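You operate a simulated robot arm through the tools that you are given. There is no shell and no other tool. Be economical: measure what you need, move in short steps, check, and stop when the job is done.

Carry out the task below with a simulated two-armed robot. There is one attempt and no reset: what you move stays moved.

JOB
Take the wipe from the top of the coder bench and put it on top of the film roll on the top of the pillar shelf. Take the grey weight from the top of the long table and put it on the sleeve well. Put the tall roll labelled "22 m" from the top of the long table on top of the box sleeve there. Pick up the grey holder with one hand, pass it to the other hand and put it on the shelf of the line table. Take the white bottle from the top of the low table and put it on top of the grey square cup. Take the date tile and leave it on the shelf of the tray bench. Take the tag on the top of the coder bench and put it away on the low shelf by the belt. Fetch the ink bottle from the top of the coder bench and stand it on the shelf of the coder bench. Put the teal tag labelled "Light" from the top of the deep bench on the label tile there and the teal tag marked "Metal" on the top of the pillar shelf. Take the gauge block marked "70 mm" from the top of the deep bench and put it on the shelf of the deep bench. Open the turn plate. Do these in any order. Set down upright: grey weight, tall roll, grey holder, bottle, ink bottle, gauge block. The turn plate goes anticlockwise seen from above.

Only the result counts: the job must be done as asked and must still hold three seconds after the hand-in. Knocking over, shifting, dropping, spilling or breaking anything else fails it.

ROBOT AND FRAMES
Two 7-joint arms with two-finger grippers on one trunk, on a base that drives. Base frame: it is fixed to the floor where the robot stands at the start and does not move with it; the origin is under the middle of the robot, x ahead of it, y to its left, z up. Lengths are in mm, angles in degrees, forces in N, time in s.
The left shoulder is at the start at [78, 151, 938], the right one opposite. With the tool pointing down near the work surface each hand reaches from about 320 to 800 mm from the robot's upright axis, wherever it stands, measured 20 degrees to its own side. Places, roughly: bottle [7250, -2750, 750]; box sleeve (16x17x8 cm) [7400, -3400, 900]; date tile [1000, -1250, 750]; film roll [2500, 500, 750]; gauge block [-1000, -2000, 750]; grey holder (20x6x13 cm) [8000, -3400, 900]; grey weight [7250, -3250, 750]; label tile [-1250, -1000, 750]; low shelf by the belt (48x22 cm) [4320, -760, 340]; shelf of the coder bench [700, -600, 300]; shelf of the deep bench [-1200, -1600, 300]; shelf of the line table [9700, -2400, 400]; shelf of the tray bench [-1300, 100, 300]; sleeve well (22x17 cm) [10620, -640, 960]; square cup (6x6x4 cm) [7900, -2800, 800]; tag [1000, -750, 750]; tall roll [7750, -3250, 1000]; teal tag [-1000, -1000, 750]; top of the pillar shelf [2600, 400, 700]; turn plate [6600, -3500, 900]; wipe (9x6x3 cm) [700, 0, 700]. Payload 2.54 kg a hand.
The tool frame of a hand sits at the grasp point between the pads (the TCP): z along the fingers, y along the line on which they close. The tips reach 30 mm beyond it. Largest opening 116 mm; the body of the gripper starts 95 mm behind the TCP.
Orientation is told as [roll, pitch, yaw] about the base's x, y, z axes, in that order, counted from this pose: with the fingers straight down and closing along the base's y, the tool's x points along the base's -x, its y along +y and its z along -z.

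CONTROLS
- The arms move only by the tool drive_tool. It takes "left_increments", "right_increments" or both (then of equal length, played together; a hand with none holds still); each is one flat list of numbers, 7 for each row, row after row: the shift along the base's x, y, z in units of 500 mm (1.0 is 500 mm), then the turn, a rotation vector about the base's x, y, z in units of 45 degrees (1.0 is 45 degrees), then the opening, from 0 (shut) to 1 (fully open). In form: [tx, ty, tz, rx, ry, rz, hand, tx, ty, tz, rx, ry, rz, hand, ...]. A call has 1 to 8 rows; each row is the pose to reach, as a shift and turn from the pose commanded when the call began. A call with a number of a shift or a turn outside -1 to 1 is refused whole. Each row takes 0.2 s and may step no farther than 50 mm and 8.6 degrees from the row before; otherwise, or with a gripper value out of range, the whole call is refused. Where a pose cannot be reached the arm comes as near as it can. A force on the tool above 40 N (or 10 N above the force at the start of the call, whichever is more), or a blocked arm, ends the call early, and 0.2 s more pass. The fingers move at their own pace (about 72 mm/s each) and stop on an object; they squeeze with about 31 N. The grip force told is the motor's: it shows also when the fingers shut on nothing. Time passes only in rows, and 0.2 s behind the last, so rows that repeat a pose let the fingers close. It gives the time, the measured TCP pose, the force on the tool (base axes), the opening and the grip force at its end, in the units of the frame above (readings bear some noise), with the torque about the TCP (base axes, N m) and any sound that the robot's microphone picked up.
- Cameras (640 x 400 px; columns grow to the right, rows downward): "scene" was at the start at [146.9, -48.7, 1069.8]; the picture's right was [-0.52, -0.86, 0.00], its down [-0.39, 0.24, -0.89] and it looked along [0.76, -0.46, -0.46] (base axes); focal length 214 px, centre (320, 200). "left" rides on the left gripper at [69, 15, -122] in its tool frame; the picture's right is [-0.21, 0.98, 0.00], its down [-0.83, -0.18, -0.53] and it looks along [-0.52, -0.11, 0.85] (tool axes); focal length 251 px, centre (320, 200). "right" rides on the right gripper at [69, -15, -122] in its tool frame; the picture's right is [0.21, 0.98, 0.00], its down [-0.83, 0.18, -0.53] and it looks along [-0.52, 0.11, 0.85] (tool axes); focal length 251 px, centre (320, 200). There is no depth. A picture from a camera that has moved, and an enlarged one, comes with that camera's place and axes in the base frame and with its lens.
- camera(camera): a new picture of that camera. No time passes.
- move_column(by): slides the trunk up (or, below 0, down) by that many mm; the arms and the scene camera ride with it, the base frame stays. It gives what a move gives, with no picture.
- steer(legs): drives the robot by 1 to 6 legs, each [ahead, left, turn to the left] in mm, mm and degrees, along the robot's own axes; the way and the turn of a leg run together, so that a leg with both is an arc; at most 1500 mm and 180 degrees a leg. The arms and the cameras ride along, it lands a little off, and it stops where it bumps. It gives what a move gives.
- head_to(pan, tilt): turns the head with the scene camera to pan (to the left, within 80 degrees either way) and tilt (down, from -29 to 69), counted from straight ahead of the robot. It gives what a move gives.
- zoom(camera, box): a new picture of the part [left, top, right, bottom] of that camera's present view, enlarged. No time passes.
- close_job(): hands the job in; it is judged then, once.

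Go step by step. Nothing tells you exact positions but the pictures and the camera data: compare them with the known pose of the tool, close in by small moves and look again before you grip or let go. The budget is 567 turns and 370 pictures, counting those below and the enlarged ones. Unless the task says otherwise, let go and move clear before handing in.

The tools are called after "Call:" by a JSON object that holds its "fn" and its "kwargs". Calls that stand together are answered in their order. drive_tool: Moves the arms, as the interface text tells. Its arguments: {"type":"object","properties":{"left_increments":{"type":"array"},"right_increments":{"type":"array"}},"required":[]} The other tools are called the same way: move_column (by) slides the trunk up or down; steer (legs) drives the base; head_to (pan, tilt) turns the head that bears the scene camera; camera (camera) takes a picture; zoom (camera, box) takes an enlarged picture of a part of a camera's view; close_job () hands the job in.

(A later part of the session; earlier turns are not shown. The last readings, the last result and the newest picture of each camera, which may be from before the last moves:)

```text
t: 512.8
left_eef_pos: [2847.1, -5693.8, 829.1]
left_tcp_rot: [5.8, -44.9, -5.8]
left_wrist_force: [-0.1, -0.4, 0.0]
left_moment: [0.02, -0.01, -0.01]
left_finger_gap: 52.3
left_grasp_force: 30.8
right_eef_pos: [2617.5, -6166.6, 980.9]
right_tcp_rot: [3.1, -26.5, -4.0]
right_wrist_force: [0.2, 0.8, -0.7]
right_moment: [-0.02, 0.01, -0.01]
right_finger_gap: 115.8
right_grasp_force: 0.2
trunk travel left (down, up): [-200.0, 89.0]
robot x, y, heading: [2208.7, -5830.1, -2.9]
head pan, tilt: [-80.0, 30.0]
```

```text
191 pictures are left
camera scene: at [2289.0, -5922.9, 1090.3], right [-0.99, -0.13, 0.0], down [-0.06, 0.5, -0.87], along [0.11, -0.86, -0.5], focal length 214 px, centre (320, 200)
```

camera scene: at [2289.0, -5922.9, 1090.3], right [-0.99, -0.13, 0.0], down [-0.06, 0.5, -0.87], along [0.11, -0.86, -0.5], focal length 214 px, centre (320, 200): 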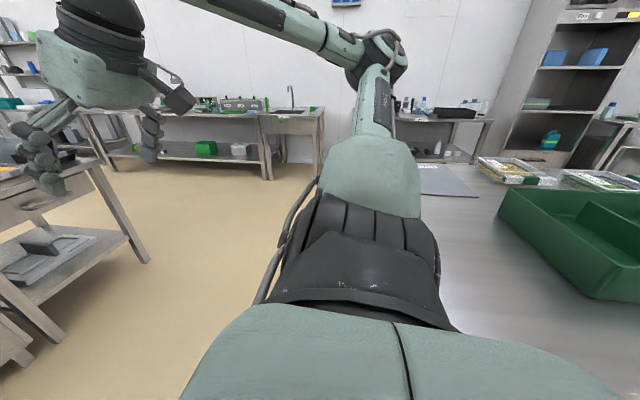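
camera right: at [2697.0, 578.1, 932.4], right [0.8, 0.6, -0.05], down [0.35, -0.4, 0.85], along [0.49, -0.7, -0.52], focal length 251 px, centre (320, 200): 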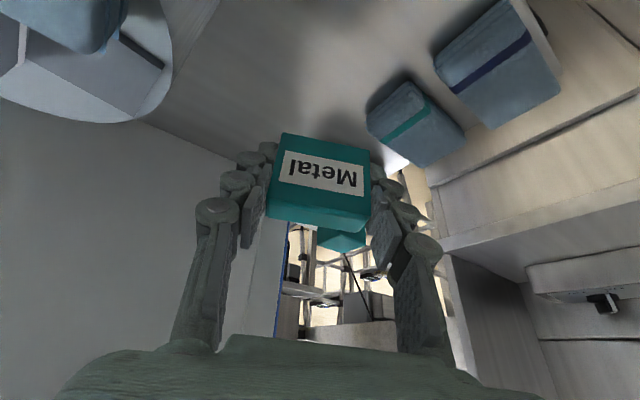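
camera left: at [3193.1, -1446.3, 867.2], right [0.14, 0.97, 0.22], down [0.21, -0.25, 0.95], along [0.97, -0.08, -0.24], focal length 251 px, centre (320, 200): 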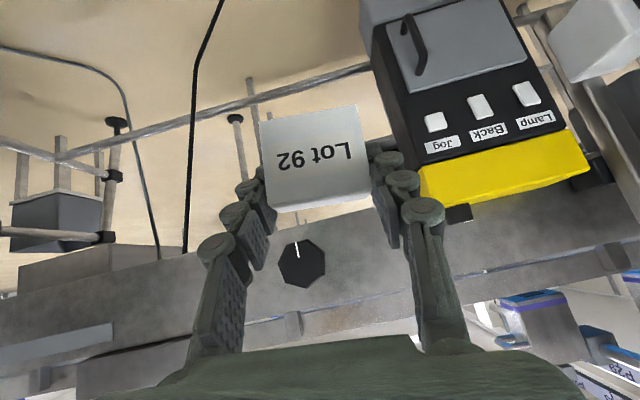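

A table sits to my right rear. I'll move forward 400, then strafe past it to the passage south of the line.

Call:
{"fn": "steer", "kwargs": {"legs": [[400, 0, 2.9], [0, -900, 0], [0, -750, 0]]}}

Call:
{"fn": "head_to", "kwargs": {"pan": 10, "tilt": 15}}

Call:
{"fn": "camera", "kwargs": {"camera": "scene"}}

```text
t: 530.8
left_eef_pos: [3227.5, -7310.4, 827.9]
left_tcp_rot: [5.8, -44.9, -5.1]
left_wrist_force: [0.1, 0.3, 0.3]
left_moment: [0.02, -0.01, 0.0]
left_finger_gap: 52.2
left_grasp_force: 30.7
right_eef_pos: [3005.3, -7785.2, 979.9]
right_tcp_rot: [3.0, -26.4, -3.4]
right_wrist_force: [-0.1, -0.5, 1.0]
right_moment: [-0.02, -0.03, 0.0]
right_finger_gap: 116.2
right_grasp_force: 0.0
trunk travel left (down, up): [-200.0, 89.0]
robot x, y, heading: [2591.4, -7450.6, -2.0]
head pan, tilt: [-80.0, 30.0]
```

```text
t: 532.4
left_eef_pos: [3227.0, -7311.0, 829.0]
left_tcp_rot: [5.9, -45.0, -5.2]
left_wrist_force: [0.0, 0.3, -0.8]
left_moment: [0.02, -0.01, 0.02]
left_finger_gap: 52.3
left_grasp_force: 30.9
right_eef_pos: [3004.8, -7786.0, 979.9]
right_tcp_rot: [3.1, -26.3, -3.3]
right_wrist_force: [0.3, -0.4, -0.4]
right_moment: [-0.01, -0.01, 0.02]
right_finger_gap: 116.0
right_grasp_force: 0.0
trunk travel left (down, up): [-200.0, 89.0]
robot x, y, heading: [2597.6, -7453.7, -2.1]
head pan, tilt: [10.0, 15.0]
```

```text
190 pictures are left
camera scene: at [2752.9, -7445.1, 1114.4], right [0.14, -0.99, 0.0], down [-0.26, -0.04, -0.97], along [0.96, 0.13, -0.26], focal length 214 px, centre (320, 200)
```

scene: 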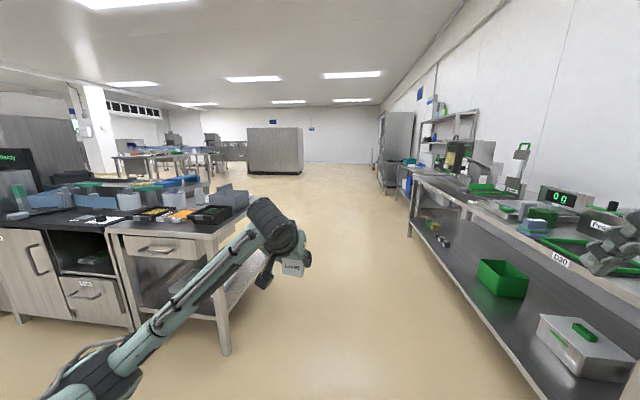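

The corridor ahead is clear. Drive east, then look north.

Call:
{"fn": "steer", "kwargs": {"legs": [[0, 0, 2], [1450, 0, 0], [1300, 0, 0]]}}

Call:
{"fn": "head_to", "kwargs": {"pan": 55, "tilt": 12}}

Call:
{"fn": "camera", "kwargs": {"camera": "scene"}}

```text
t: 546.0
left_eef_pos: [5954.1, -7322.4, 828.9]
left_tcp_rot: [5.8, -44.9, -4.7]
left_wrist_force: [-0.4, 0.2, -1.1]
left_moment: [0.0, 0.0, 0.02]
left_finger_gap: 52.2
left_grasp_force: 31.1
right_eef_pos: [5735.0, -7799.9, 980.7]
right_tcp_rot: [3.1, -26.5, -2.9]
right_wrist_force: [0.7, -1.0, -0.2]
right_moment: [-0.01, -0.01, -0.02]
right_finger_gap: 116.0
right_grasp_force: 0.0
trunk travel left (down, up): [-200.0, 89.0]
robot x, y, heading: [5320.1, -7470.0, -1.8]
head pan, tilt: [10.0, 15.0]
```

```text
t: 547.2
left_eef_pos: [5954.1, -7322.4, 828.1]
left_tcp_rot: [5.8, -44.9, -4.7]
left_wrist_force: [-0.2, 0.3, -0.8]
left_moment: [0.0, -0.01, -0.03]
left_finger_gap: 52.2
left_grasp_force: 31.3
right_eef_pos: [5736.3, -7799.7, 980.7]
right_tcp_rot: [3.1, -26.5, -2.8]
right_wrist_force: [0.1, -0.1, -0.3]
right_moment: [0.0, 0.01, 0.02]
right_finger_gap: 115.8
right_grasp_force: 0.0
trunk travel left (down, up): [-200.0, 89.0]
robot x, y, heading: [5320.0, -7471.1, -1.9]
head pan, tilt: [55.0, 12.0]
```

```text
189 pictures are left
camera scene: at [5444.2, -7399.4, 1119.3], right [0.8, -0.6, 0.0], down [-0.12, -0.17, -0.98], along [0.58, 0.78, -0.21], focal length 214 px, centre (320, 200)
```

scene: 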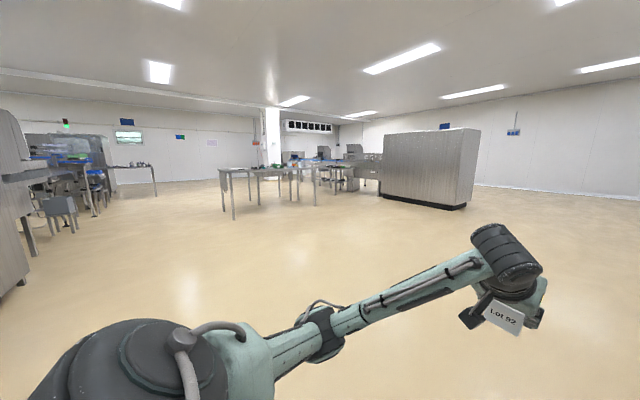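

Open floor. Turn north and drive up the east side of the line.

Call:
{"fn": "steer", "kwargs": {"legs": [[0, 0, 92], [1450, 0, 0], [1450, 0, 0], [1450, 0, 0]]}}

Call:
{"fn": "head_to", "kwargs": {"pan": 20, "tilt": 15}}

Call:
{"fn": "camera", "kwargs": {"camera": "scene"}}

```text
t: 571.9
left_eef_pos: [5429.7, -2502.4, 829.2]
left_tcp_rot: [5.8, -44.9, 82.4]
left_wrist_force: [0.3, -0.2, -0.2]
left_moment: [0.05, 0.01, -0.02]
left_finger_gap: 52.2
left_grasp_force: 31.6
right_eef_pos: [5895.2, -2744.6, 980.0]
right_tcp_rot: [3.1, -26.5, 84.3]
right_wrist_force: [0.8, 0.3, -0.8]
right_moment: [-0.01, 0.0, 0.0]
right_finger_gap: 116.0
right_grasp_force: 0.0
trunk travel left (down, up): [-200.0, 89.0]
robot x, y, heading: [5547.7, -3140.8, 85.4]
head pan, tilt: [55.0, 12.0]
```

```text
t: 572.9
left_eef_pos: [5429.2, -2502.3, 828.3]
left_tcp_rot: [5.7, -44.9, 82.4]
left_wrist_force: [0.4, -0.1, 0.6]
left_moment: [-0.01, 0.01, 0.0]
left_finger_gap: 52.3
left_grasp_force: 30.6
right_eef_pos: [5895.7, -2743.2, 980.1]
right_tcp_rot: [3.1, -26.4, 84.3]
right_wrist_force: [-0.3, -0.5, 0.1]
right_moment: [0.02, -0.03, -0.02]
right_finger_gap: 116.1
right_grasp_force: 0.1
trunk travel left (down, up): [-200.0, 89.0]
robot x, y, heading: [5547.1, -3144.3, 85.4]
head pan, tilt: [20.0, 15.0]
```

```text
188 pictures are left
camera scene: at [5527.1, -2987.0, 1114.5], right [0.96, 0.27, 0.0], down [0.07, -0.25, -0.97], along [-0.26, 0.93, -0.26], focal length 214 px, centre (320, 200)
```

scene: 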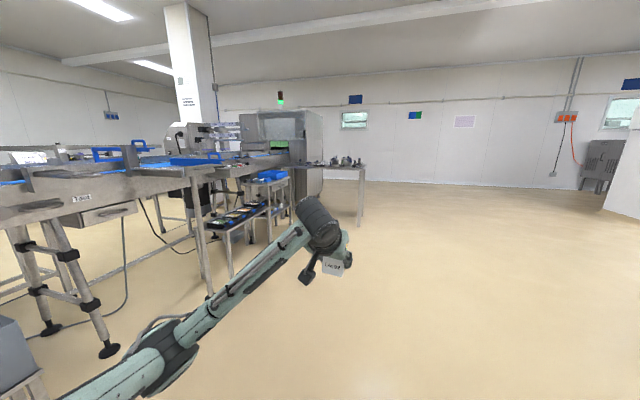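

Call:
{"fn": "steer", "kwargs": {"legs": [[0, 0, 4.6], [1200, 0, 0]]}}

Call:
{"fn": "head_to", "kwargs": {"pan": 45, "tilt": 20}}

Call:
{"fn": "camera", "kwargs": {"camera": "scene"}}

```text
t: 579.6
left_eef_pos: [5450.3, -1279.3, 828.4]
left_tcp_rot: [5.8, -44.9, 83.7]
left_wrist_force: [0.2, 0.4, -0.6]
left_moment: [0.01, 0.03, 0.0]
left_finger_gap: 52.5
left_grasp_force: 30.9
right_eef_pos: [5919.5, -1510.6, 980.5]
right_tcp_rot: [3.0, -26.5, 85.6]
right_wrist_force: [0.6, -0.5, 0.5]
right_moment: [-0.01, -0.03, -0.02]
right_finger_gap: 115.9
right_grasp_force: 0.1
trunk travel left (down, up): [-200.0, 89.0]
robot x, y, heading: [5583.4, -1916.0, 86.8]
head pan, tilt: [20.0, 15.0]
```

```text
t: 580.5
left_eef_pos: [5449.8, -1279.1, 827.1]
left_tcp_rot: [5.8, -44.9, 83.7]
left_wrist_force: [-0.4, -0.3, 0.0]
left_moment: [0.02, 0.02, 0.03]
left_finger_gap: 52.7
left_grasp_force: 31.2
right_eef_pos: [5921.2, -1511.0, 980.5]
right_tcp_rot: [3.1, -26.5, 85.5]
right_wrist_force: [-0.7, 0.2, 0.3]
right_moment: [-0.02, 0.0, -0.03]
right_finger_gap: 116.0
right_grasp_force: 0.0
trunk travel left (down, up): [-200.0, 89.0]
robot x, y, heading: [5577.7, -1918.6, 86.8]
head pan, tilt: [45.0, 20.0]
```

```text
187 pictures are left
camera scene: at [5523.1, -1780.5, 1106.3], right [0.75, 0.66, 0.0], down [0.23, -0.26, -0.94], along [-0.62, 0.7, -0.34], focal length 214 px, centre (320, 200)
```

scene: 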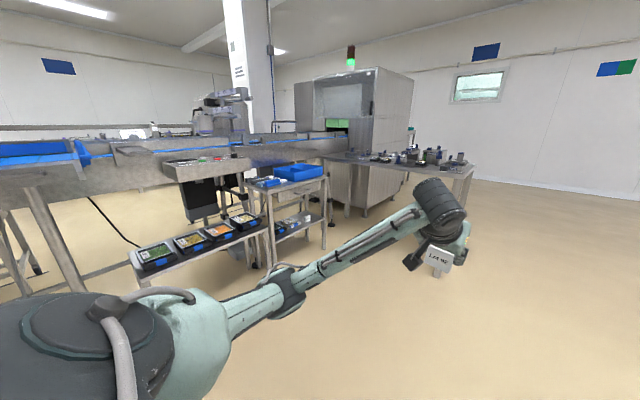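

Call:
{"fn": "zoom", "kwargs": {"camera": "scene", "box": [120, 140, 350, 290]}}

```text
2.67 times, centred on (235, 215) of scene
camera zoom: at [5523.1, -1780.5, 1106.3], right [0.75, 0.66, 0.0], down [0.23, -0.26, -0.94], along [-0.62, 0.7, -0.34], focal length 572 px, centre (547, 160)
```

zoom: 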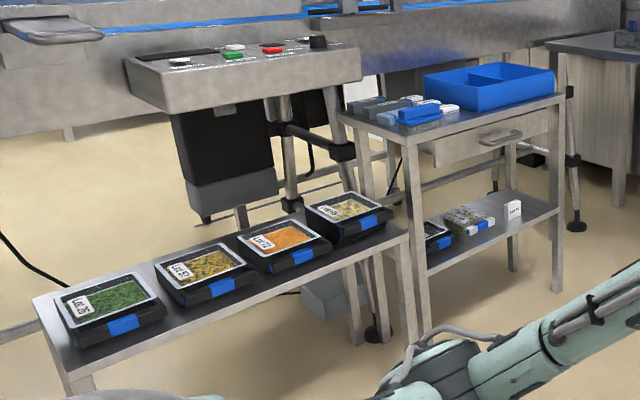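

The small table's lower shelf (front edge x ≈ 4455, y -1030..-518) is the low shelf; it holds a tray, a box and another tag. I'll face it from the east.

Call:
{"fn": "steer", "kwargs": {"legs": [[0, 0, 93], [0, -1300, 0]]}}

Call:
{"fn": "head_to", "kwargs": {"pan": 5, "tilt": 25}}

Call:
{"fn": "camera", "kwargs": {"camera": "scene"}}

```text
t: 597.1
left_eef_pos: [4938.8, -808.5, 828.6]
left_tcp_rot: [5.8, -44.9, 177.7]
left_wrist_force: [-0.4, -0.3, -0.7]
left_moment: [0.02, -0.01, 0.01]
left_finger_gap: 52.4
left_grasp_force: 31.4
right_eef_pos: [5138.3, -321.8, 979.3]
right_tcp_rot: [3.1, -26.5, 179.4]
right_wrist_force: [-0.3, 0.1, -0.2]
right_moment: [-0.01, -0.02, 0.01]
right_finger_gap: 115.8
right_grasp_force: 0.0
trunk travel left (down, up): [-200.0, 89.0]
robot x, y, heading: [5565.6, -636.6, -179.1]
head pan, tilt: [45.0, 20.0]
```

```text
t: 598.2
left_eef_pos: [4938.8, -807.2, 827.9]
left_tcp_rot: [5.8, -44.8, 177.6]
left_wrist_force: [-0.1, 0.4, -0.7]
left_moment: [0.02, -0.03, 0.0]
left_finger_gap: 52.3
left_grasp_force: 30.8
right_eef_pos: [5136.9, -322.4, 980.4]
right_tcp_rot: [3.1, -26.4, 179.6]
right_wrist_force: [0.8, -0.2, -0.5]
right_moment: [-0.02, -0.01, 0.0]
right_finger_gap: 115.9
right_grasp_force: 0.0
trunk travel left (down, up): [-200.0, 89.0]
robot x, y, heading: [5565.1, -629.0, -179.4]
head pan, tilt: [5.0, 25.0]
```

```text
185 pictures are left
camera scene: at [5407.6, -645.5, 1098.2], right [-0.1, 0.99, 0.0], down [0.42, 0.04, -0.91], along [-0.9, -0.09, -0.42], focal length 214 px, centre (320, 200)
```

scene: 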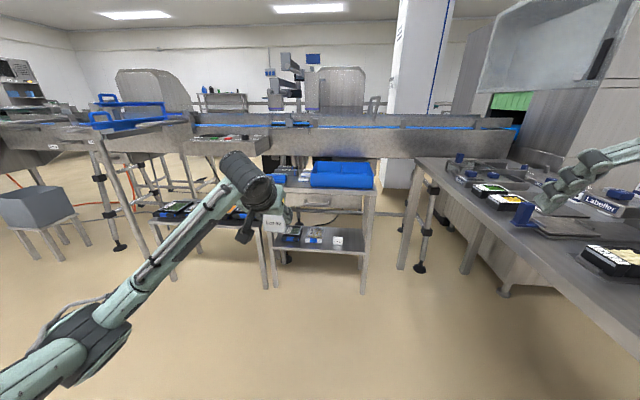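

Call:
{"fn": "zoom", "kwargs": {"camera": "scene", "box": [240, 170, 400, 290]}}

```text
3.33 times, centred on (320, 230) of scene
camera zoom: at [5407.6, -645.5, 1098.2], right [-0.1, 0.99, 0.0], down [0.42, 0.04, -0.91], along [-0.9, -0.09, -0.42], focal length 715 px, centre (320, 100)
```

zoom: 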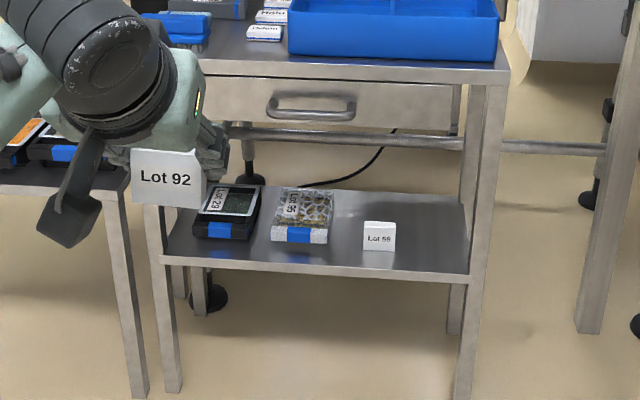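

Free space is right of the "Lot 59" tag, around (4417, -562). I'll raise and tuck the right hand, then take up an angled approach (heading ≈ 158) keeping clear of the labeller table on the right.

Call:
{"fn": "drive_tool", "kwargs": {"right_increments": [0.01, -0.03, 0.06, 0, 0, 0, 1, 0.02, -0.06, 0.12, 0, 0, 0, 1, 0.03, -0.1, 0.18, 0, 0, 0, 1, 0.05, -0.14, 0.24, 0, 0, 0, 1, 0.07, -0.18, 0.3, 0, 0, 0, 1]}}

Call:
{"fn": "steer", "kwargs": {"legs": [[0, 200, 0], [0, 0, -23]]}}

Call:
{"fn": "move_column", "kwargs": {"by": -200}}

```text
t: 599.4
left_eef_pos: [4939.9, -808.0, 827.2]
left_tcp_rot: [5.8, -44.8, 177.6]
left_wrist_force: [0.0, 0.7, 0.3]
left_moment: [-0.02, 0.0, -0.01]
left_finger_gap: 52.3
left_grasp_force: 31.2
right_eef_pos: [5171.5, -412.9, 1131.1]
right_tcp_rot: [3.2, -26.5, 179.5]
right_wrist_force: [-1.2, 0.0, 0.5]
right_moment: [-0.04, 0.02, 0.0]
right_finger_gap: 115.8
right_grasp_force: 0.1
trunk travel left (down, up): [-200.0, 89.0]
robot x, y, heading: [5565.5, -631.9, -179.1]
head pan, tilt: [5.0, 25.0]
```

```text
t: 603.2
left_eef_pos: [4924.1, -742.7, 829.0]
left_tcp_rot: [5.8, -44.9, 154.2]
left_wrist_force: [-0.6, -0.2, -0.1]
left_moment: [-0.01, -0.01, 0.01]
left_finger_gap: 52.3
left_grasp_force: 31.0
right_eef_pos: [5296.4, -474.5, 1130.4]
right_tcp_rot: [3.2, -26.5, 155.9]
right_wrist_force: [-0.1, -0.7, -0.5]
right_moment: [-0.01, 0.01, -0.02]
right_finger_gap: 116.2
right_grasp_force: 0.1
trunk travel left (down, up): [-200.0, 89.0]
robot x, y, heading: [5571.8, -833.6, 156.9]
head pan, tilt: [5.0, 25.0]
```

```text
t: 605.4
left_eef_pos: [4924.3, -744.0, 628.5]
left_tcp_rot: [5.8, -44.9, 154.1]
left_wrist_force: [-0.6, 0.1, -0.9]
left_moment: [0.01, 0.02, -0.02]
left_finger_gap: 52.1
left_grasp_force: 31.0
right_eef_pos: [5295.4, -473.4, 930.3]
right_tcp_rot: [3.1, -26.5, 156.0]
right_wrist_force: [0.5, 1.1, -0.6]
right_moment: [0.01, -0.03, -0.04]
right_finger_gap: 116.0
right_grasp_force: 0.0
trunk travel left (down, up): [0.0, 289.0]
robot x, y, heading: [5566.4, -837.6, 157.1]
head pan, tilt: [5.0, 25.0]
```

Call:
{"fn": "drive_tool", "kwargs": {"left_increments": [-0.01, 0.005, -0.08, 0, 0, 0, 0, -0.02, 0.01, -0.16, 0, 0, 0, 0, -0.04, 0.015, -0.24, 0, 0, 0, 0, -0.06, 0.02, -0.32, 0, 0, 0, 0, -0.08, 0.03, -0.38, 0, 0, 0, 0]}}

Call:
{"fn": "camera", "kwargs": {"camera": "scene"}}

Call:
{"fn": "camera", "kwargs": {"camera": "left"}}

```text
t: 606.6
left_eef_pos: [4883.9, -729.2, 438.8]
left_tcp_rot: [5.8, -44.9, 154.0]
left_wrist_force: [-0.9, -0.2, -0.2]
left_moment: [0.02, -0.02, 0.0]
left_finger_gap: 52.1
left_grasp_force: 30.7
right_eef_pos: [5296.4, -474.0, 929.2]
right_tcp_rot: [3.1, -26.5, 155.9]
right_wrist_force: [-0.2, 1.3, -0.8]
right_moment: [0.0, 0.06, -0.02]
right_finger_gap: 116.1
right_grasp_force: 0.1
trunk travel left (down, up): [0.0, 289.0]
robot x, y, heading: [5569.1, -837.7, 157.1]
head pan, tilt: [5.0, 25.0]
```

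```text
183 pictures are left
camera scene: at [5419.2, -781.8, 898.3], right [0.31, 0.95, 0.0], down [0.4, -0.13, -0.91], along [-0.86, 0.28, -0.42], focal length 214 px, centre (320, 200)
```

scene: 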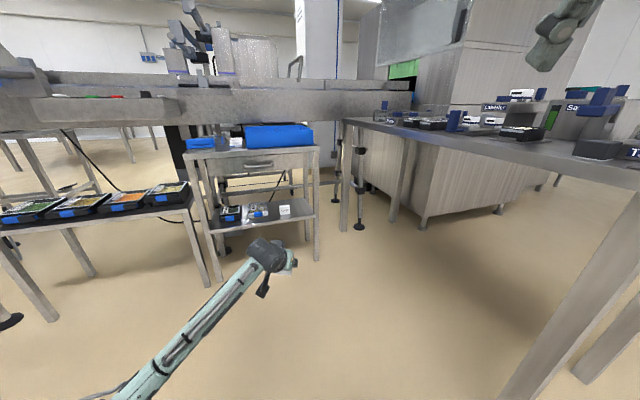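

```text
182 pictures are left
camera left: at [5006.1, -790.3, 478.1], right [-0.5, -0.84, 0.22], down [-0.1, 0.31, 0.95], along [-0.86, 0.45, -0.24], focal length 251 px, centre (320, 200)
```

left: 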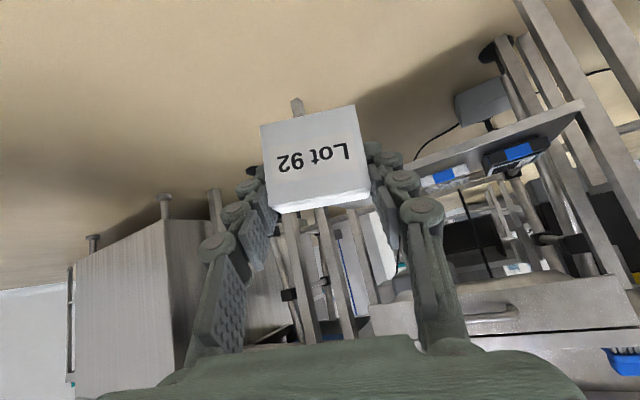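

Call:
{"fn": "steer", "kwargs": {"legs": [[400, 25, 0]]}}

Call:
{"fn": "camera", "kwargs": {"camera": "left"}}

Call:
{"fn": "head_to", "kwargs": {"pan": 10, "tilt": 40}}

Call:
{"fn": "zoom", "kwargs": {"camera": "scene", "box": [160, 80, 400, 260]}}

```text
t: 609.1
left_eef_pos: [4505.3, -593.8, 439.7]
left_tcp_rot: [5.8, -44.9, 154.0]
left_wrist_force: [0.1, -0.1, -0.2]
left_moment: [0.05, -0.02, 0.0]
left_finger_gap: 52.1
left_grasp_force: 31.2
right_eef_pos: [4916.3, -339.2, 929.8]
right_tcp_rot: [3.1, -26.6, 155.8]
right_wrist_force: [0.3, -0.4, 0.1]
right_moment: [0.0, 0.0, 0.0]
right_finger_gap: 116.1
right_grasp_force: 0.0
trunk travel left (down, up): [0.0, 289.0]
robot x, y, heading: [5187.9, -701.5, 157.1]
head pan, tilt: [5.0, 25.0]
```

```text
181 pictures are left
camera left: at [4626.0, -655.9, 478.4], right [-0.5, -0.84, 0.22], down [-0.1, 0.31, 0.95], along [-0.86, 0.45, -0.24], focal length 251 px, centre (320, 200)
```

left: 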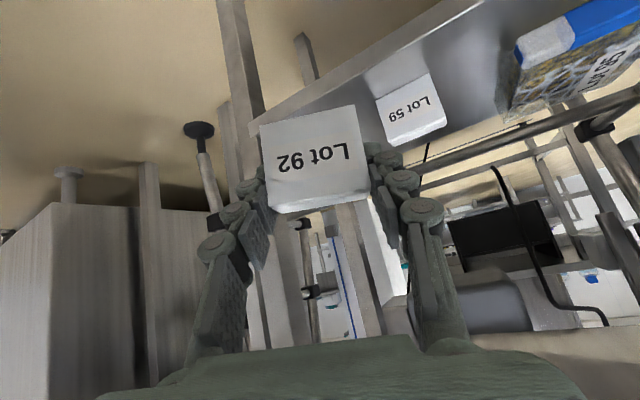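

```text
t: 609.9
left_eef_pos: [4503.6, -593.7, 438.7]
left_tcp_rot: [5.9, -44.9, 154.0]
left_wrist_force: [0.3, 0.1, -0.2]
left_moment: [-0.02, 0.01, 0.02]
left_finger_gap: 52.4
left_grasp_force: 31.3
right_eef_pos: [4915.1, -339.6, 930.4]
right_tcp_rot: [3.0, -26.5, 155.8]
right_wrist_force: [-0.4, -1.0, 0.7]
right_moment: [0.02, -0.03, -0.03]
right_finger_gap: 116.2
right_grasp_force: 0.1
trunk travel left (down, up): [0.0, 289.0]
robot x, y, heading: [5188.0, -704.4, 157.3]
head pan, tilt: [10.0, 40.0]
```

```text
2.22 times, centred on (280, 170) of scene
camera zoom: at [5043.6, -657.5, 875.0], right [0.22, 0.97, 0.0], down [0.63, -0.14, -0.77], along [-0.75, 0.17, -0.64], focal length 477 px, centre (409, 267)
```

zoom: 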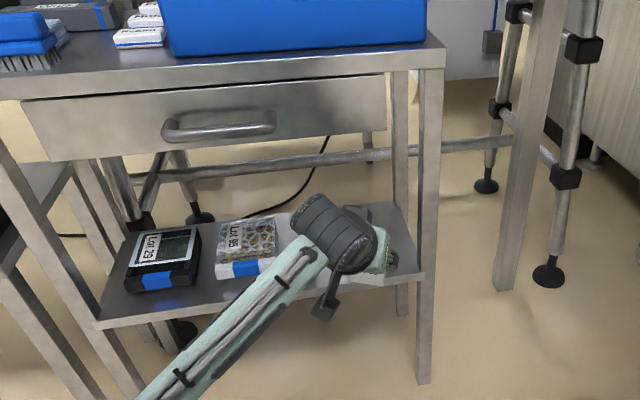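

Call:
{"fn": "drive_tool", "kwargs": {"left_increments": [-0.06, 0.02, 0, 0, 0, 0, 0, -0.12, 0.04, 0, 0, 0, 0, 0, -0.178, 0.06, 0, 0, 0, 0, 0]}}

Call:
{"fn": "camera", "kwargs": {"camera": "left"}}

Call:
{"fn": "zoom", "kwargs": {"camera": "scene", "box": [200, 130, 400, 260]}}

```text
t: 610.7
left_eef_pos: [4411.8, -563.5, 438.8]
left_tcp_rot: [5.8, -44.8, 154.0]
left_wrist_force: [0.3, -0.1, -0.8]
left_moment: [0.0, 0.01, -0.02]
left_finger_gap: 52.4
left_grasp_force: 30.9
right_eef_pos: [4916.7, -340.4, 930.1]
right_tcp_rot: [3.1, -26.3, 155.8]
right_wrist_force: [-0.1, 0.5, 0.2]
right_moment: [0.01, 0.01, 0.04]
right_finger_gap: 116.0
right_grasp_force: 0.2
trunk travel left (down, up): [0.0, 289.0]
robot x, y, heading: [5189.1, -703.3, 157.0]
head pan, tilt: [10.0, 40.0]
```

```text
179 pictures are left
camera left: at [4534.1, -625.0, 477.1], right [-0.5, -0.84, 0.22], down [-0.1, 0.31, 0.95], along [-0.86, 0.45, -0.24], focal length 251 px, centre (320, 200)
```

left: 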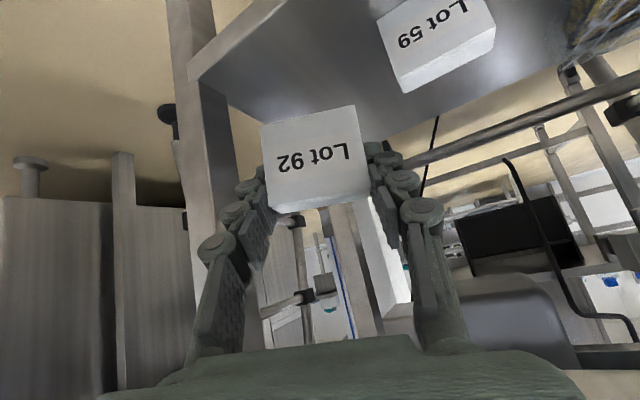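

```text
3.08 times, centred on (300, 195) of scene
camera zoom: at [5043.6, -657.5, 874.9], right [0.22, 0.97, 0.0], down [0.63, -0.14, -0.77], along [-0.75, 0.17, -0.64], focal length 660 px, centre (382, 215)
```

zoom: 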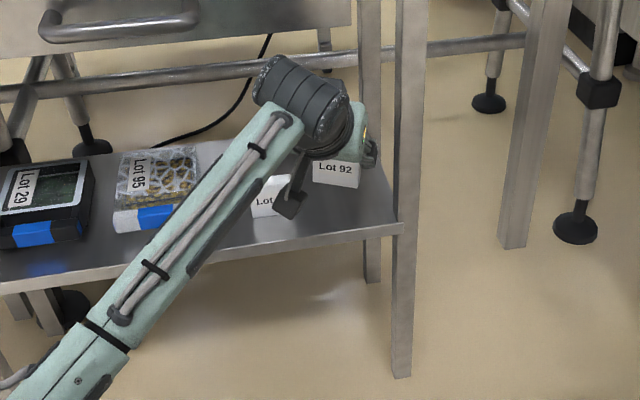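

Call:
{"fn": "drive_tool", "kwargs": {"left_increments": [0, 0, -0.05, 0, 0, 0, 0, 0, 0, -0.08, 0, 0, 0, 0, 0, 0, -0.095, 0, 0, 0, 0, 0, 0, -0.105, 0, 0, 0, 0]}}

Call:
{"fn": "camera", "kwargs": {"camera": "left"}}

```text
t: 611.7
left_eef_pos: [4415.0, -562.8, 385.0]
left_tcp_rot: [5.8, -45.0, 153.9]
left_wrist_force: [0.3, 0.3, -0.3]
left_moment: [0.02, 0.03, 0.02]
left_finger_gap: 52.4
left_grasp_force: 30.6
right_eef_pos: [4915.2, -340.4, 930.2]
right_tcp_rot: [3.1, -26.5, 155.8]
right_wrist_force: [0.0, 0.2, 0.1]
right_moment: [-0.01, 0.03, -0.01]
right_finger_gap: 115.9
right_grasp_force: 0.0
trunk travel left (down, up): [0.0, 289.0]
robot x, y, heading: [5185.1, -702.7, 156.8]
head pan, tilt: [10.0, 40.0]
```

```text
177 pictures are left
camera left: at [4537.4, -624.6, 425.1], right [-0.5, -0.84, 0.22], down [-0.1, 0.31, 0.95], along [-0.86, 0.45, -0.24], focal length 251 px, centre (320, 200)
```

left: 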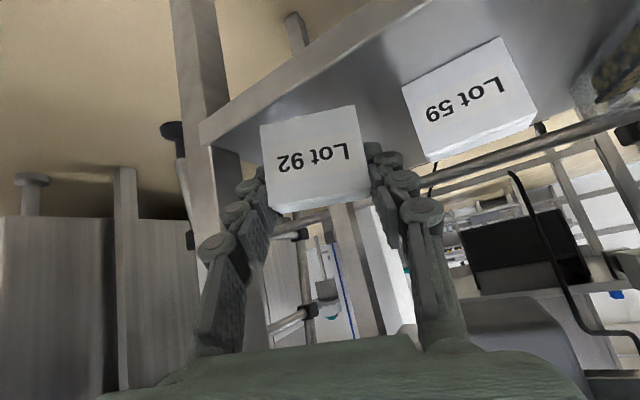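

Call:
{"fn": "drive_tool", "kwargs": {"left_increments": [0, 0, -0.012, 0, 0, 0, 0, 0, 0, -0.024, 0, 0, 0, 0, 0, 0, -0.034, 0, 0, 0, 0, 0, 0, -0.044, 0, 0, 0, 0]}}

```text
t: 612.7
left_eef_pos: [4413.2, -562.5, 371.5]
left_tcp_rot: [5.9, -45.7, 154.0]
left_wrist_force: [1.1, -3.0, 24.1]
left_moment: [0.34, -0.2, -0.04]
left_finger_gap: 52.8
left_grasp_force: 30.5
right_eef_pos: [4917.0, -340.8, 931.8]
right_tcp_rot: [3.2, -26.7, 155.8]
right_wrist_force: [-0.7, 0.4, -0.9]
right_moment: [-0.02, 0.01, 0.0]
right_finger_gap: 116.1
right_grasp_force: 0.0
trunk travel left (down, up): [0.0, 289.0]
robot x, y, heading: [5185.9, -701.1, 157.1]
head pan, tilt: [10.0, 40.0]
```

Call:
{"fn": "drive_tool", "kwargs": {"left_increments": [0, 0, 0.01, 0, 0, 0, 0.3, 0, 0, 0.01, 0, 0, 0, 0.58, 0, 0, 0.01, 0, 0, 0, 0.58, 0.03, -0.012, 0.05, 0, 0, 0, 0.58, 0.1, -0.04, 0.1, 0, 0, 0, 0.58, 0.18, -0.07, 0.12, 0, 0, 0, 0.58]}}

Call:
{"fn": "camera", "kwargs": {"camera": "left"}}

```text
t: 614.1
left_eef_pos: [4503.6, -598.8, 419.9]
left_tcp_rot: [6.0, -44.8, 153.9]
left_wrist_force: [-0.8, -0.1, 0.2]
left_moment: [0.02, 0.01, 0.02]
left_finger_gap: 67.3
left_grasp_force: 0.0
right_eef_pos: [4915.3, -339.1, 930.3]
right_tcp_rot: [3.2, -26.4, 155.9]
right_wrist_force: [-0.3, 1.5, -0.6]
right_moment: [0.02, 0.0, 0.01]
right_finger_gap: 116.3
right_grasp_force: 0.1
trunk travel left (down, up): [0.0, 289.0]
robot x, y, heading: [5189.7, -698.6, 156.9]
head pan, tilt: [10.0, 40.0]
```

```text
176 pictures are left
camera left: at [4625.7, -660.6, 459.2], right [-0.5, -0.84, 0.22], down [-0.1, 0.31, 0.95], along [-0.86, 0.45, -0.24], focal length 251 px, centre (320, 200)
```

left: 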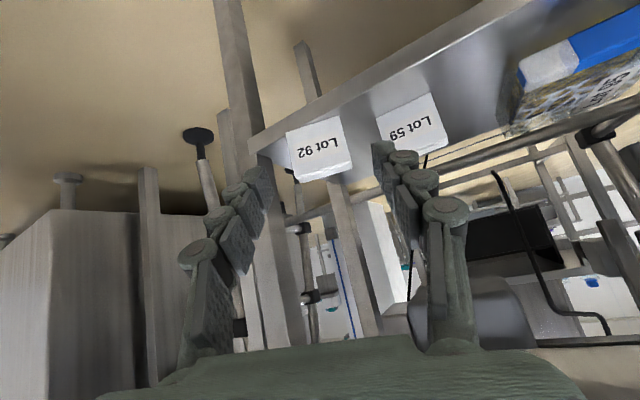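

The tag stands on the low shelf. Back out, raise the trunk and the arm, and head to the long table.

Call:
{"fn": "steer", "kwargs": {"legs": [[-500, 0, 0]]}}

Call:
{"fn": "move_column", "kwargs": {"by": 175}}

Call:
{"fn": "drive_tool", "kwargs": {"left_increments": [0.03, -0.02, 0.08, 0, 0, 0, 1, 0.06, -0.03, 0.16, 0, 0, 0, 1, 0.08, -0.04, 0.25, 0, 0, 0, 1, 0.1, -0.05, 0.34, 0, 0, 0, 1, 0.12, -0.06, 0.42, 0, 0, 0, 1]}}

Call:
{"fn": "steer", "kwargs": {"legs": [[0, 0, -157], [0, -1450, 0]]}}

Call:
{"fn": "head_to", "kwargs": {"pan": -15, "tilt": 15}}

Call:
{"fn": "camera", "kwargs": {"camera": "scene"}}

```text
t: 617.0
left_eef_pos: [4965.0, -797.0, 420.6]
left_tcp_rot: [5.8, -44.9, 154.5]
left_wrist_force: [-0.6, -0.2, 1.2]
left_moment: [-0.02, 0.01, -0.02]
left_finger_gap: 67.1
left_grasp_force: 0.0
right_eef_pos: [5374.1, -535.7, 929.4]
right_tcp_rot: [3.0, -26.5, 156.2]
right_wrist_force: [0.1, -0.7, 0.0]
right_moment: [0.01, 0.02, 0.0]
right_finger_gap: 116.2
right_grasp_force: 0.1
trunk travel left (down, up): [0.0, 289.0]
robot x, y, heading: [5653.6, -897.2, 157.7]
head pan, tilt: [10.0, 40.0]
```

```text
t: 619.0
left_eef_pos: [4964.0, -798.2, 595.4]
left_tcp_rot: [5.7, -45.0, 154.4]
left_wrist_force: [0.1, 0.1, 0.0]
left_moment: [-0.02, -0.02, 0.02]
left_finger_gap: 67.4
left_grasp_force: 0.0
right_eef_pos: [5374.3, -533.6, 1103.5]
right_tcp_rot: [3.1, -26.5, 156.2]
right_wrist_force: [-0.2, 0.3, 0.6]
right_moment: [-0.03, -0.01, -0.03]
right_finger_gap: 115.9
right_grasp_force: 0.0
trunk travel left (down, up): [-175.0, 114.0]
robot x, y, heading: [5649.6, -896.3, 157.6]
head pan, tilt: [10.0, 40.0]
```

```text
t: 620.2
left_eef_pos: [5024.5, -829.7, 807.5]
left_tcp_rot: [5.8, -44.9, 154.4]
left_wrist_force: [0.5, -0.3, 0.4]
left_moment: [-0.01, -0.01, 0.01]
left_finger_gap: 116.0
left_grasp_force: 0.1
right_eef_pos: [5374.4, -537.1, 1104.6]
right_tcp_rot: [3.0, -26.5, 156.2]
right_wrist_force: [-0.8, 0.6, -0.7]
right_moment: [0.01, -0.06, 0.02]
right_finger_gap: 116.0
right_grasp_force: 0.1
trunk travel left (down, up): [-175.0, 114.0]
robot x, y, heading: [5648.6, -895.0, 157.4]
head pan, tilt: [10.0, 40.0]
```

```text
t: 640.8
left_eef_pos: [6300.0, -2124.9, 807.0]
left_tcp_rot: [5.8, -44.9, 0.1]
left_wrist_force: [0.1, -0.1, -0.1]
left_moment: [0.01, 0.0, 0.01]
left_finger_gap: 115.9
left_grasp_force: 0.1
right_eef_pos: [6112.9, -2541.8, 1106.0]
right_tcp_rot: [3.2, -26.5, 1.9]
right_wrist_force: [-0.7, 0.1, 0.2]
right_moment: [0.02, -0.02, 0.03]
right_finger_gap: 116.0
right_grasp_force: 0.0
trunk travel left (down, up): [-175.0, 114.0]
robot x, y, heading: [5710.4, -2338.7, 3.2]
head pan, tilt: [10.0, 40.0]
```

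```text
t: 641.7
left_eef_pos: [6300.8, -2124.5, 807.6]
left_tcp_rot: [5.8, -45.0, 0.1]
left_wrist_force: [0.1, 0.1, -0.4]
left_moment: [0.05, 0.01, 0.01]
left_finger_gap: 115.8
left_grasp_force: 0.0
right_eef_pos: [6112.8, -2542.8, 1106.3]
right_tcp_rot: [3.2, -26.6, 1.8]
right_wrist_force: [0.5, 0.1, 0.7]
right_moment: [-0.01, 0.03, -0.01]
right_finger_gap: 115.6
right_grasp_force: 0.0
trunk travel left (down, up): [-175.0, 114.0]
robot x, y, heading: [5709.1, -2339.6, 3.4]
head pan, tilt: [-15.0, 15.0]
```

```text
175 pictures are left
camera scene: at [5868.8, -2354.0, 1089.4], right [-0.2, -0.98, 0.0], down [-0.25, 0.05, -0.97], along [0.95, -0.2, -0.26], focal length 214 px, centre (320, 200)
```

scene: 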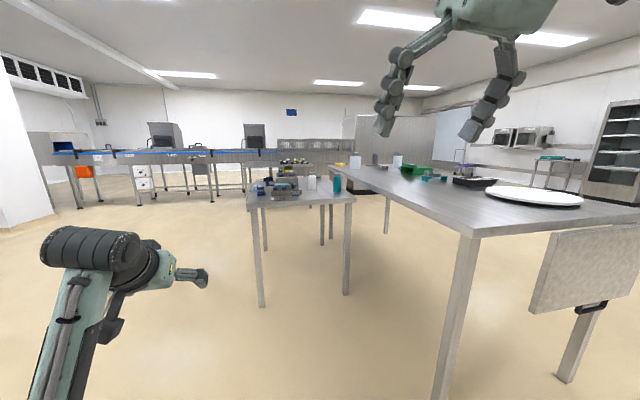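

Call:
{"fn": "zoom", "kwargs": {"camera": "scene", "box": [320, 130, 640, 330]}}

Call:
{"fn": "zoom", "kwargs": {"camera": "scene", "box": [240, 140, 480, 220]}}

```text
2.00 times, centred on (480, 230) of scene
camera zoom: at [5868.8, -2354.0, 1089.4], right [-0.2, -0.98, 0.0], down [-0.25, 0.05, -0.97], along [0.95, -0.2, -0.26], focal length 429 px, centre (0, 140)
```

zoom: 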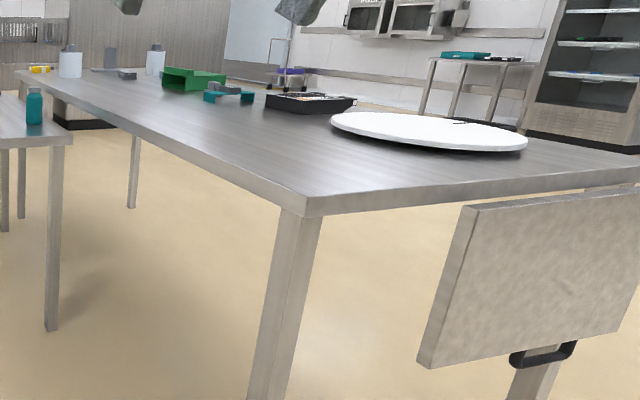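

```text
2.67 times, centred on (360, 180) of scene
camera zoom: at [5868.8, -2354.0, 1089.4], right [-0.2, -0.98, 0.0], down [-0.25, 0.05, -0.97], along [0.95, -0.2, -0.26], focal length 572 px, centre (213, 253)
```

zoom: 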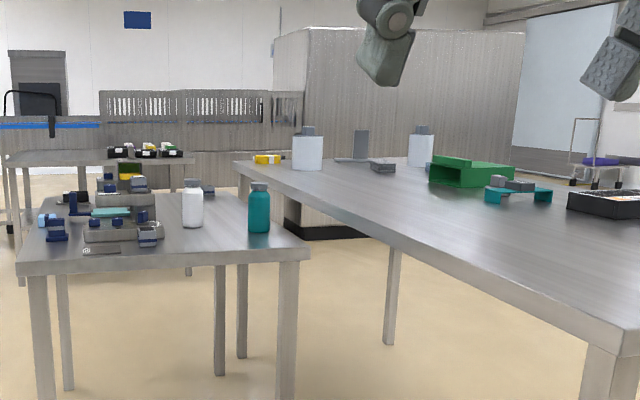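

I see the long table with the white turn plate at its near end, a green sleeve, white rolls and grey parts further along, and the low table at left. I'll raise the trunk and move toward the turn plate's end.

Call:
{"fn": "move_column", "kwargs": {"by": 110}}

Call:
{"fn": "steer", "kwargs": {"legs": [[0, -1000, -3]]}}

Call:
{"fn": "head_to", "kwargs": {"pan": 5, "tilt": 20}}

Call:
{"fn": "camera", "kwargs": {"camera": "scene"}}

```text
t: 643.1
left_eef_pos: [6300.3, -2124.3, 917.8]
left_tcp_rot: [5.8, -45.0, 0.1]
left_wrist_force: [0.2, 0.8, 0.4]
left_moment: [0.01, 0.02, 0.01]
left_finger_gap: 115.8
left_grasp_force: 0.0
right_eef_pos: [6113.1, -2541.8, 1214.6]
right_tcp_rot: [3.2, -26.4, 2.0]
right_wrist_force: [-0.5, 0.0, -0.3]
right_moment: [-0.01, 0.0, 0.03]
right_finger_gap: 116.0
right_grasp_force: 0.2
trunk travel left (down, up): [-285.0, 4.0]
robot x, y, heading: [5710.2, -2339.6, 3.1]
head pan, tilt: [-15.0, 15.0]
```

```text
t: 652.8
left_eef_pos: [6342.2, -3123.6, 916.5]
left_tcp_rot: [5.8, -44.9, -2.2]
left_wrist_force: [0.3, 0.5, -0.7]
left_moment: [-0.03, 0.01, 0.02]
left_finger_gap: 115.8
left_grasp_force: 0.0
right_eef_pos: [6137.3, -3532.2, 1214.6]
right_tcp_rot: [3.1, -26.5, -0.4]
right_wrist_force: [-0.2, 0.0, 0.0]
right_moment: [0.01, -0.03, 0.01]
right_finger_gap: 116.1
right_grasp_force: 0.1
trunk travel left (down, up): [-285.0, 4.0]
robot x, y, heading: [5741.4, -3310.9, 0.8]
head pan, tilt: [-15.0, 15.0]
```

```text
t: 653.6
left_eef_pos: [6342.0, -3123.7, 917.5]
left_tcp_rot: [5.8, -44.8, -2.3]
left_wrist_force: [0.2, 0.7, -0.2]
left_moment: [0.02, -0.01, -0.01]
left_finger_gap: 115.9
left_grasp_force: 0.0
right_eef_pos: [6137.4, -3532.9, 1215.2]
right_tcp_rot: [3.2, -26.4, -0.5]
right_wrist_force: [-0.1, 0.1, 0.1]
right_moment: [0.01, 0.0, 0.01]
right_finger_gap: 115.8
right_grasp_force: 0.0
trunk travel left (down, up): [-285.0, 4.0]
robot x, y, heading: [5746.1, -3312.7, 0.7]
head pan, tilt: [5.0, 20.0]
```

```text
172 pictures are left
camera scene: at [5903.2, -3302.5, 1191.3], right [0.1, -1.0, 0.0], down [-0.34, -0.03, -0.94], along [0.94, 0.09, -0.34], focal length 214 px, centre (320, 200)
```

scene: 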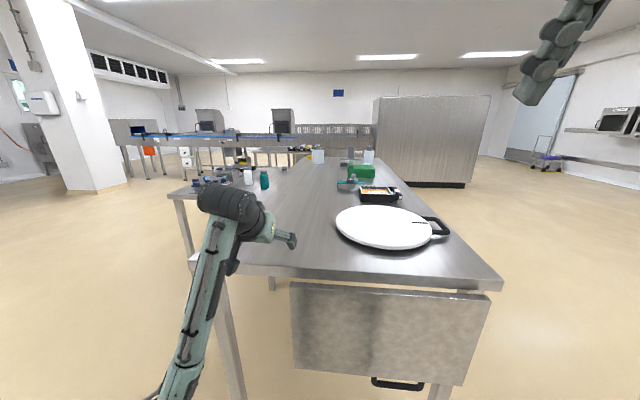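

Call:
{"fn": "zoom", "kwargs": {"camera": "scene", "box": [310, 170, 480, 280]}}

Call:
{"fn": "zoom", "kwargs": {"camera": "scene", "box": [230, 130, 430, 210]}}

```text
3.64 times, centred on (395, 225) of scene
camera zoom: at [5903.2, -3302.5, 1191.3], right [0.1, -1.0, 0.0], down [-0.34, -0.03, -0.94], along [0.94, 0.09, -0.34], focal length 780 px, centre (47, 109)
```

zoom: 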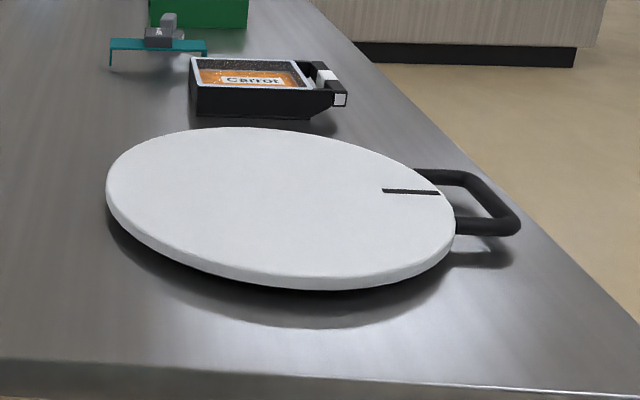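

```text
3.20 times, centred on (330, 170) of scene
camera zoom: at [5903.2, -3302.5, 1191.3], right [0.1, -1.0, 0.0], down [-0.34, -0.03, -0.94], along [0.94, 0.09, -0.34], focal length 686 px, centre (288, 296)
```

zoom: 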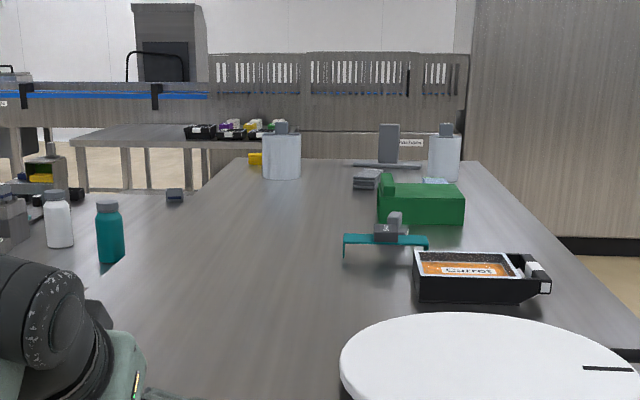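

The turn plate has a black U handle on its right (-y) side. Anticlockwise means pushing that handle away from me (+x). I'll raise the left hand for clearance, set the right hand pointing down, then close in.

Call:
{"fn": "drive_tool", "kwargs": {"left_increments": [-0.01, 0.03, 0.08, 0, 0, 0, 1, -0.02, 0.06, 0.16, 0, 0, 0, 1, -0.03, 0.1, 0.24, 0, 0, 0, 1, -0.04, 0.14, 0.32, 0, 0, 0, 1], "right_increments": [0.02, 0, -0.02, 0, 0.15, 0, 1, 0.04, 0, -0.05, 0, 0.3, 0, 0.6, 0.06, 0, -0.08, 0, 0.45, 0, 0.3, 0.08, 0, -0.12, 0, 0.58, 0, 0]}}

Call:
{"fn": "steer", "kwargs": {"legs": [[170, 0, 0]]}}

Call:
{"fn": "camera", "kwargs": {"camera": "right"}}

Call:
{"fn": "head_to", "kwargs": {"pan": -10, "tilt": 35}}

Call:
{"fn": "camera", "kwargs": {"camera": "scene"}}

```text
t: 654.6
left_eef_pos: [6365.5, -3024.7, 1050.9]
left_tcp_rot: [5.8, -44.9, -2.2]
left_wrist_force: [0.2, 0.0, -0.3]
left_moment: [-0.07, 0.0, -0.03]
left_finger_gap: 115.8
left_grasp_force: 0.0
left hand out of reach, approached as far as the arm can: row 2, 3, 4
right_eef_pos: [6176.7, -3532.0, 1156.4]
right_tcp_rot: [2.8, -0.3, -0.4]
right_wrist_force: [0.0, 0.6, 0.4]
right_moment: [-0.04, 0.04, 0.0]
right_finger_gap: 20.1
right_grasp_force: 2.6
trunk travel left (down, up): [-285.0, 4.0]
robot x, y, heading: [5740.9, -3308.7, 0.5]
head pan, tilt: [5.0, 20.0]
```

```text
t: 656.1
left_eef_pos: [6536.3, -3020.3, 1051.6]
left_tcp_rot: [5.9, -45.0, -2.2]
left_wrist_force: [-0.1, 0.1, 0.5]
left_moment: [0.01, 0.01, 0.01]
left_finger_gap: 116.1
left_grasp_force: 0.0
right_eef_pos: [6349.9, -3530.3, 1155.3]
right_tcp_rot: [2.9, -0.3, -0.3]
right_wrist_force: [0.2, -0.8, -0.3]
right_moment: [0.01, 0.01, 0.03]
right_finger_gap: 0.2
right_grasp_force: 28.6
trunk travel left (down, up): [-285.0, 4.0]
robot x, y, heading: [5914.1, -3309.4, 0.9]
head pan, tilt: [5.0, 20.0]
```

```text
169 pictures are left
camera right: at [6280.1, -3549.5, 1277.8], right [-0.21, 0.98, 0.05], down [0.82, 0.15, 0.55], along [0.53, 0.15, -0.84], focal length 251 px, centre (320, 200)
```

right: 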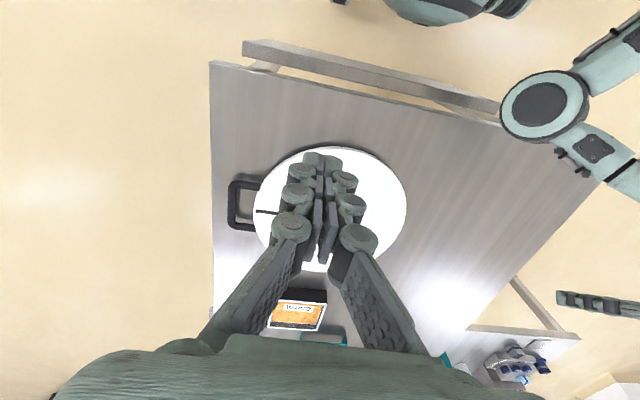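

```text
t: 656.9
left_eef_pos: [6536.0, -3019.9, 1051.7]
left_tcp_rot: [5.8, -45.0, -2.2]
left_wrist_force: [0.6, 0.1, -0.1]
left_moment: [-0.01, -0.01, -0.01]
left_finger_gap: 115.9
left_grasp_force: 0.1
right_eef_pos: [6350.6, -3530.3, 1156.3]
right_tcp_rot: [2.9, -0.4, -0.3]
right_wrist_force: [0.3, 0.2, 0.0]
right_moment: [-0.02, -0.01, 0.02]
right_finger_gap: 0.2
right_grasp_force: 28.4
trunk travel left (down, up): [-285.0, 4.0]
robot x, y, heading: [5913.3, -3312.9, 1.1]
head pan, tilt: [-10.0, 35.0]
```

```text
168 pictures are left
camera scene: at [6069.6, -3323.0, 1167.5], right [-0.16, -0.99, 0.0], down [-0.57, 0.09, -0.82], along [0.81, -0.13, -0.57], focal length 214 px, centre (320, 200)
```

scene: 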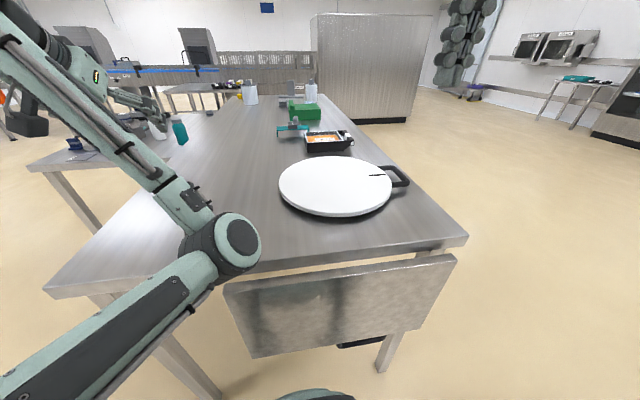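

Plate centre ≈ (6554, -3447), top z ≈ 868, radius 153; handle on the -y side reaching r ≈ 199. I'll bring the closed right fingers down just behind (-x side of) the handle.

Call:
{"fn": "drive_tool", "kwargs": {"right_increments": [0.06, -0.04, -0.06, 0, 0, 0, 0, 0.12, -0.08, -0.12, 0, 0, 0, 0, 0.18, -0.12, -0.18, 0, 0, 0, 0, 0.24, -0.16, -0.24, 0, 0, 0, 0, 0.27, -0.19, -0.32, 0, 0, 0, 0, 0.27, -0.19, -0.41, 0, 0, 0, 0, 0.27, -0.19, -0.47, 0, 0, 0, 0]}}

Call:
{"fn": "camera", "kwargs": {"camera": "right"}}

Call:
{"fn": "zoom", "kwargs": {"camera": "scene", "box": [260, 110, 460, 250]}}

```text
t: 658.5
left_eef_pos: [6536.8, -3021.5, 1052.3]
left_tcp_rot: [6.0, -45.0, -2.2]
left_wrist_force: [0.7, 0.3, 0.1]
left_moment: [-0.01, -0.01, -0.03]
left_finger_gap: 116.1
left_grasp_force: 0.0
right_eef_pos: [6485.6, -3628.2, 922.0]
right_tcp_rot: [2.9, -0.3, -0.3]
right_wrist_force: [-0.9, -0.3, -0.2]
right_moment: [0.01, 0.01, 0.01]
right_finger_gap: 0.0
right_grasp_force: 28.4
trunk travel left (down, up): [-285.0, 4.0]
robot x, y, heading: [5915.1, -3309.9, 0.7]
head pan, tilt: [-10.0, 35.0]
```

```text
167 pictures are left
camera right: at [6415.6, -3646.9, 1043.1], right [-0.21, 0.98, 0.05], down [0.82, 0.15, 0.55], along [0.53, 0.16, -0.84], focal length 251 px, centre (320, 200)
```

right: 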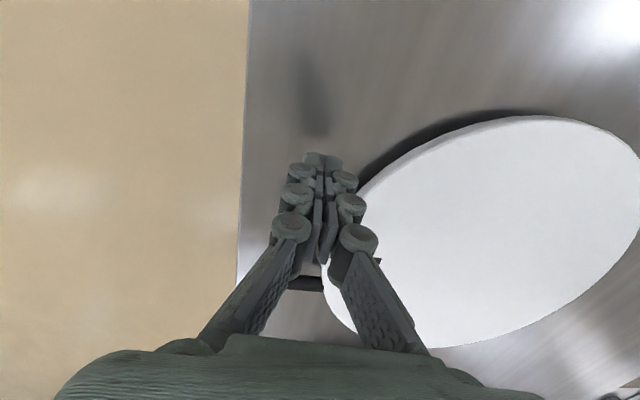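

```text
2.86 times, centred on (360, 180) of scene
camera zoom: at [6069.9, -3323.2, 1167.4], right [-0.16, -0.99, 0.0], down [-0.57, 0.09, -0.82], along [0.81, -0.13, -0.57], focal length 613 px, centre (206, 257)
```

zoom: 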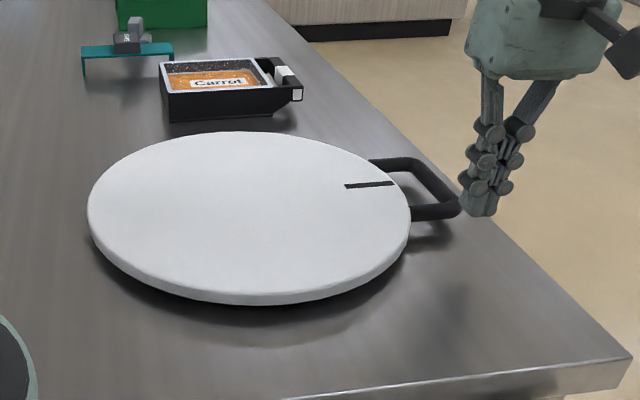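

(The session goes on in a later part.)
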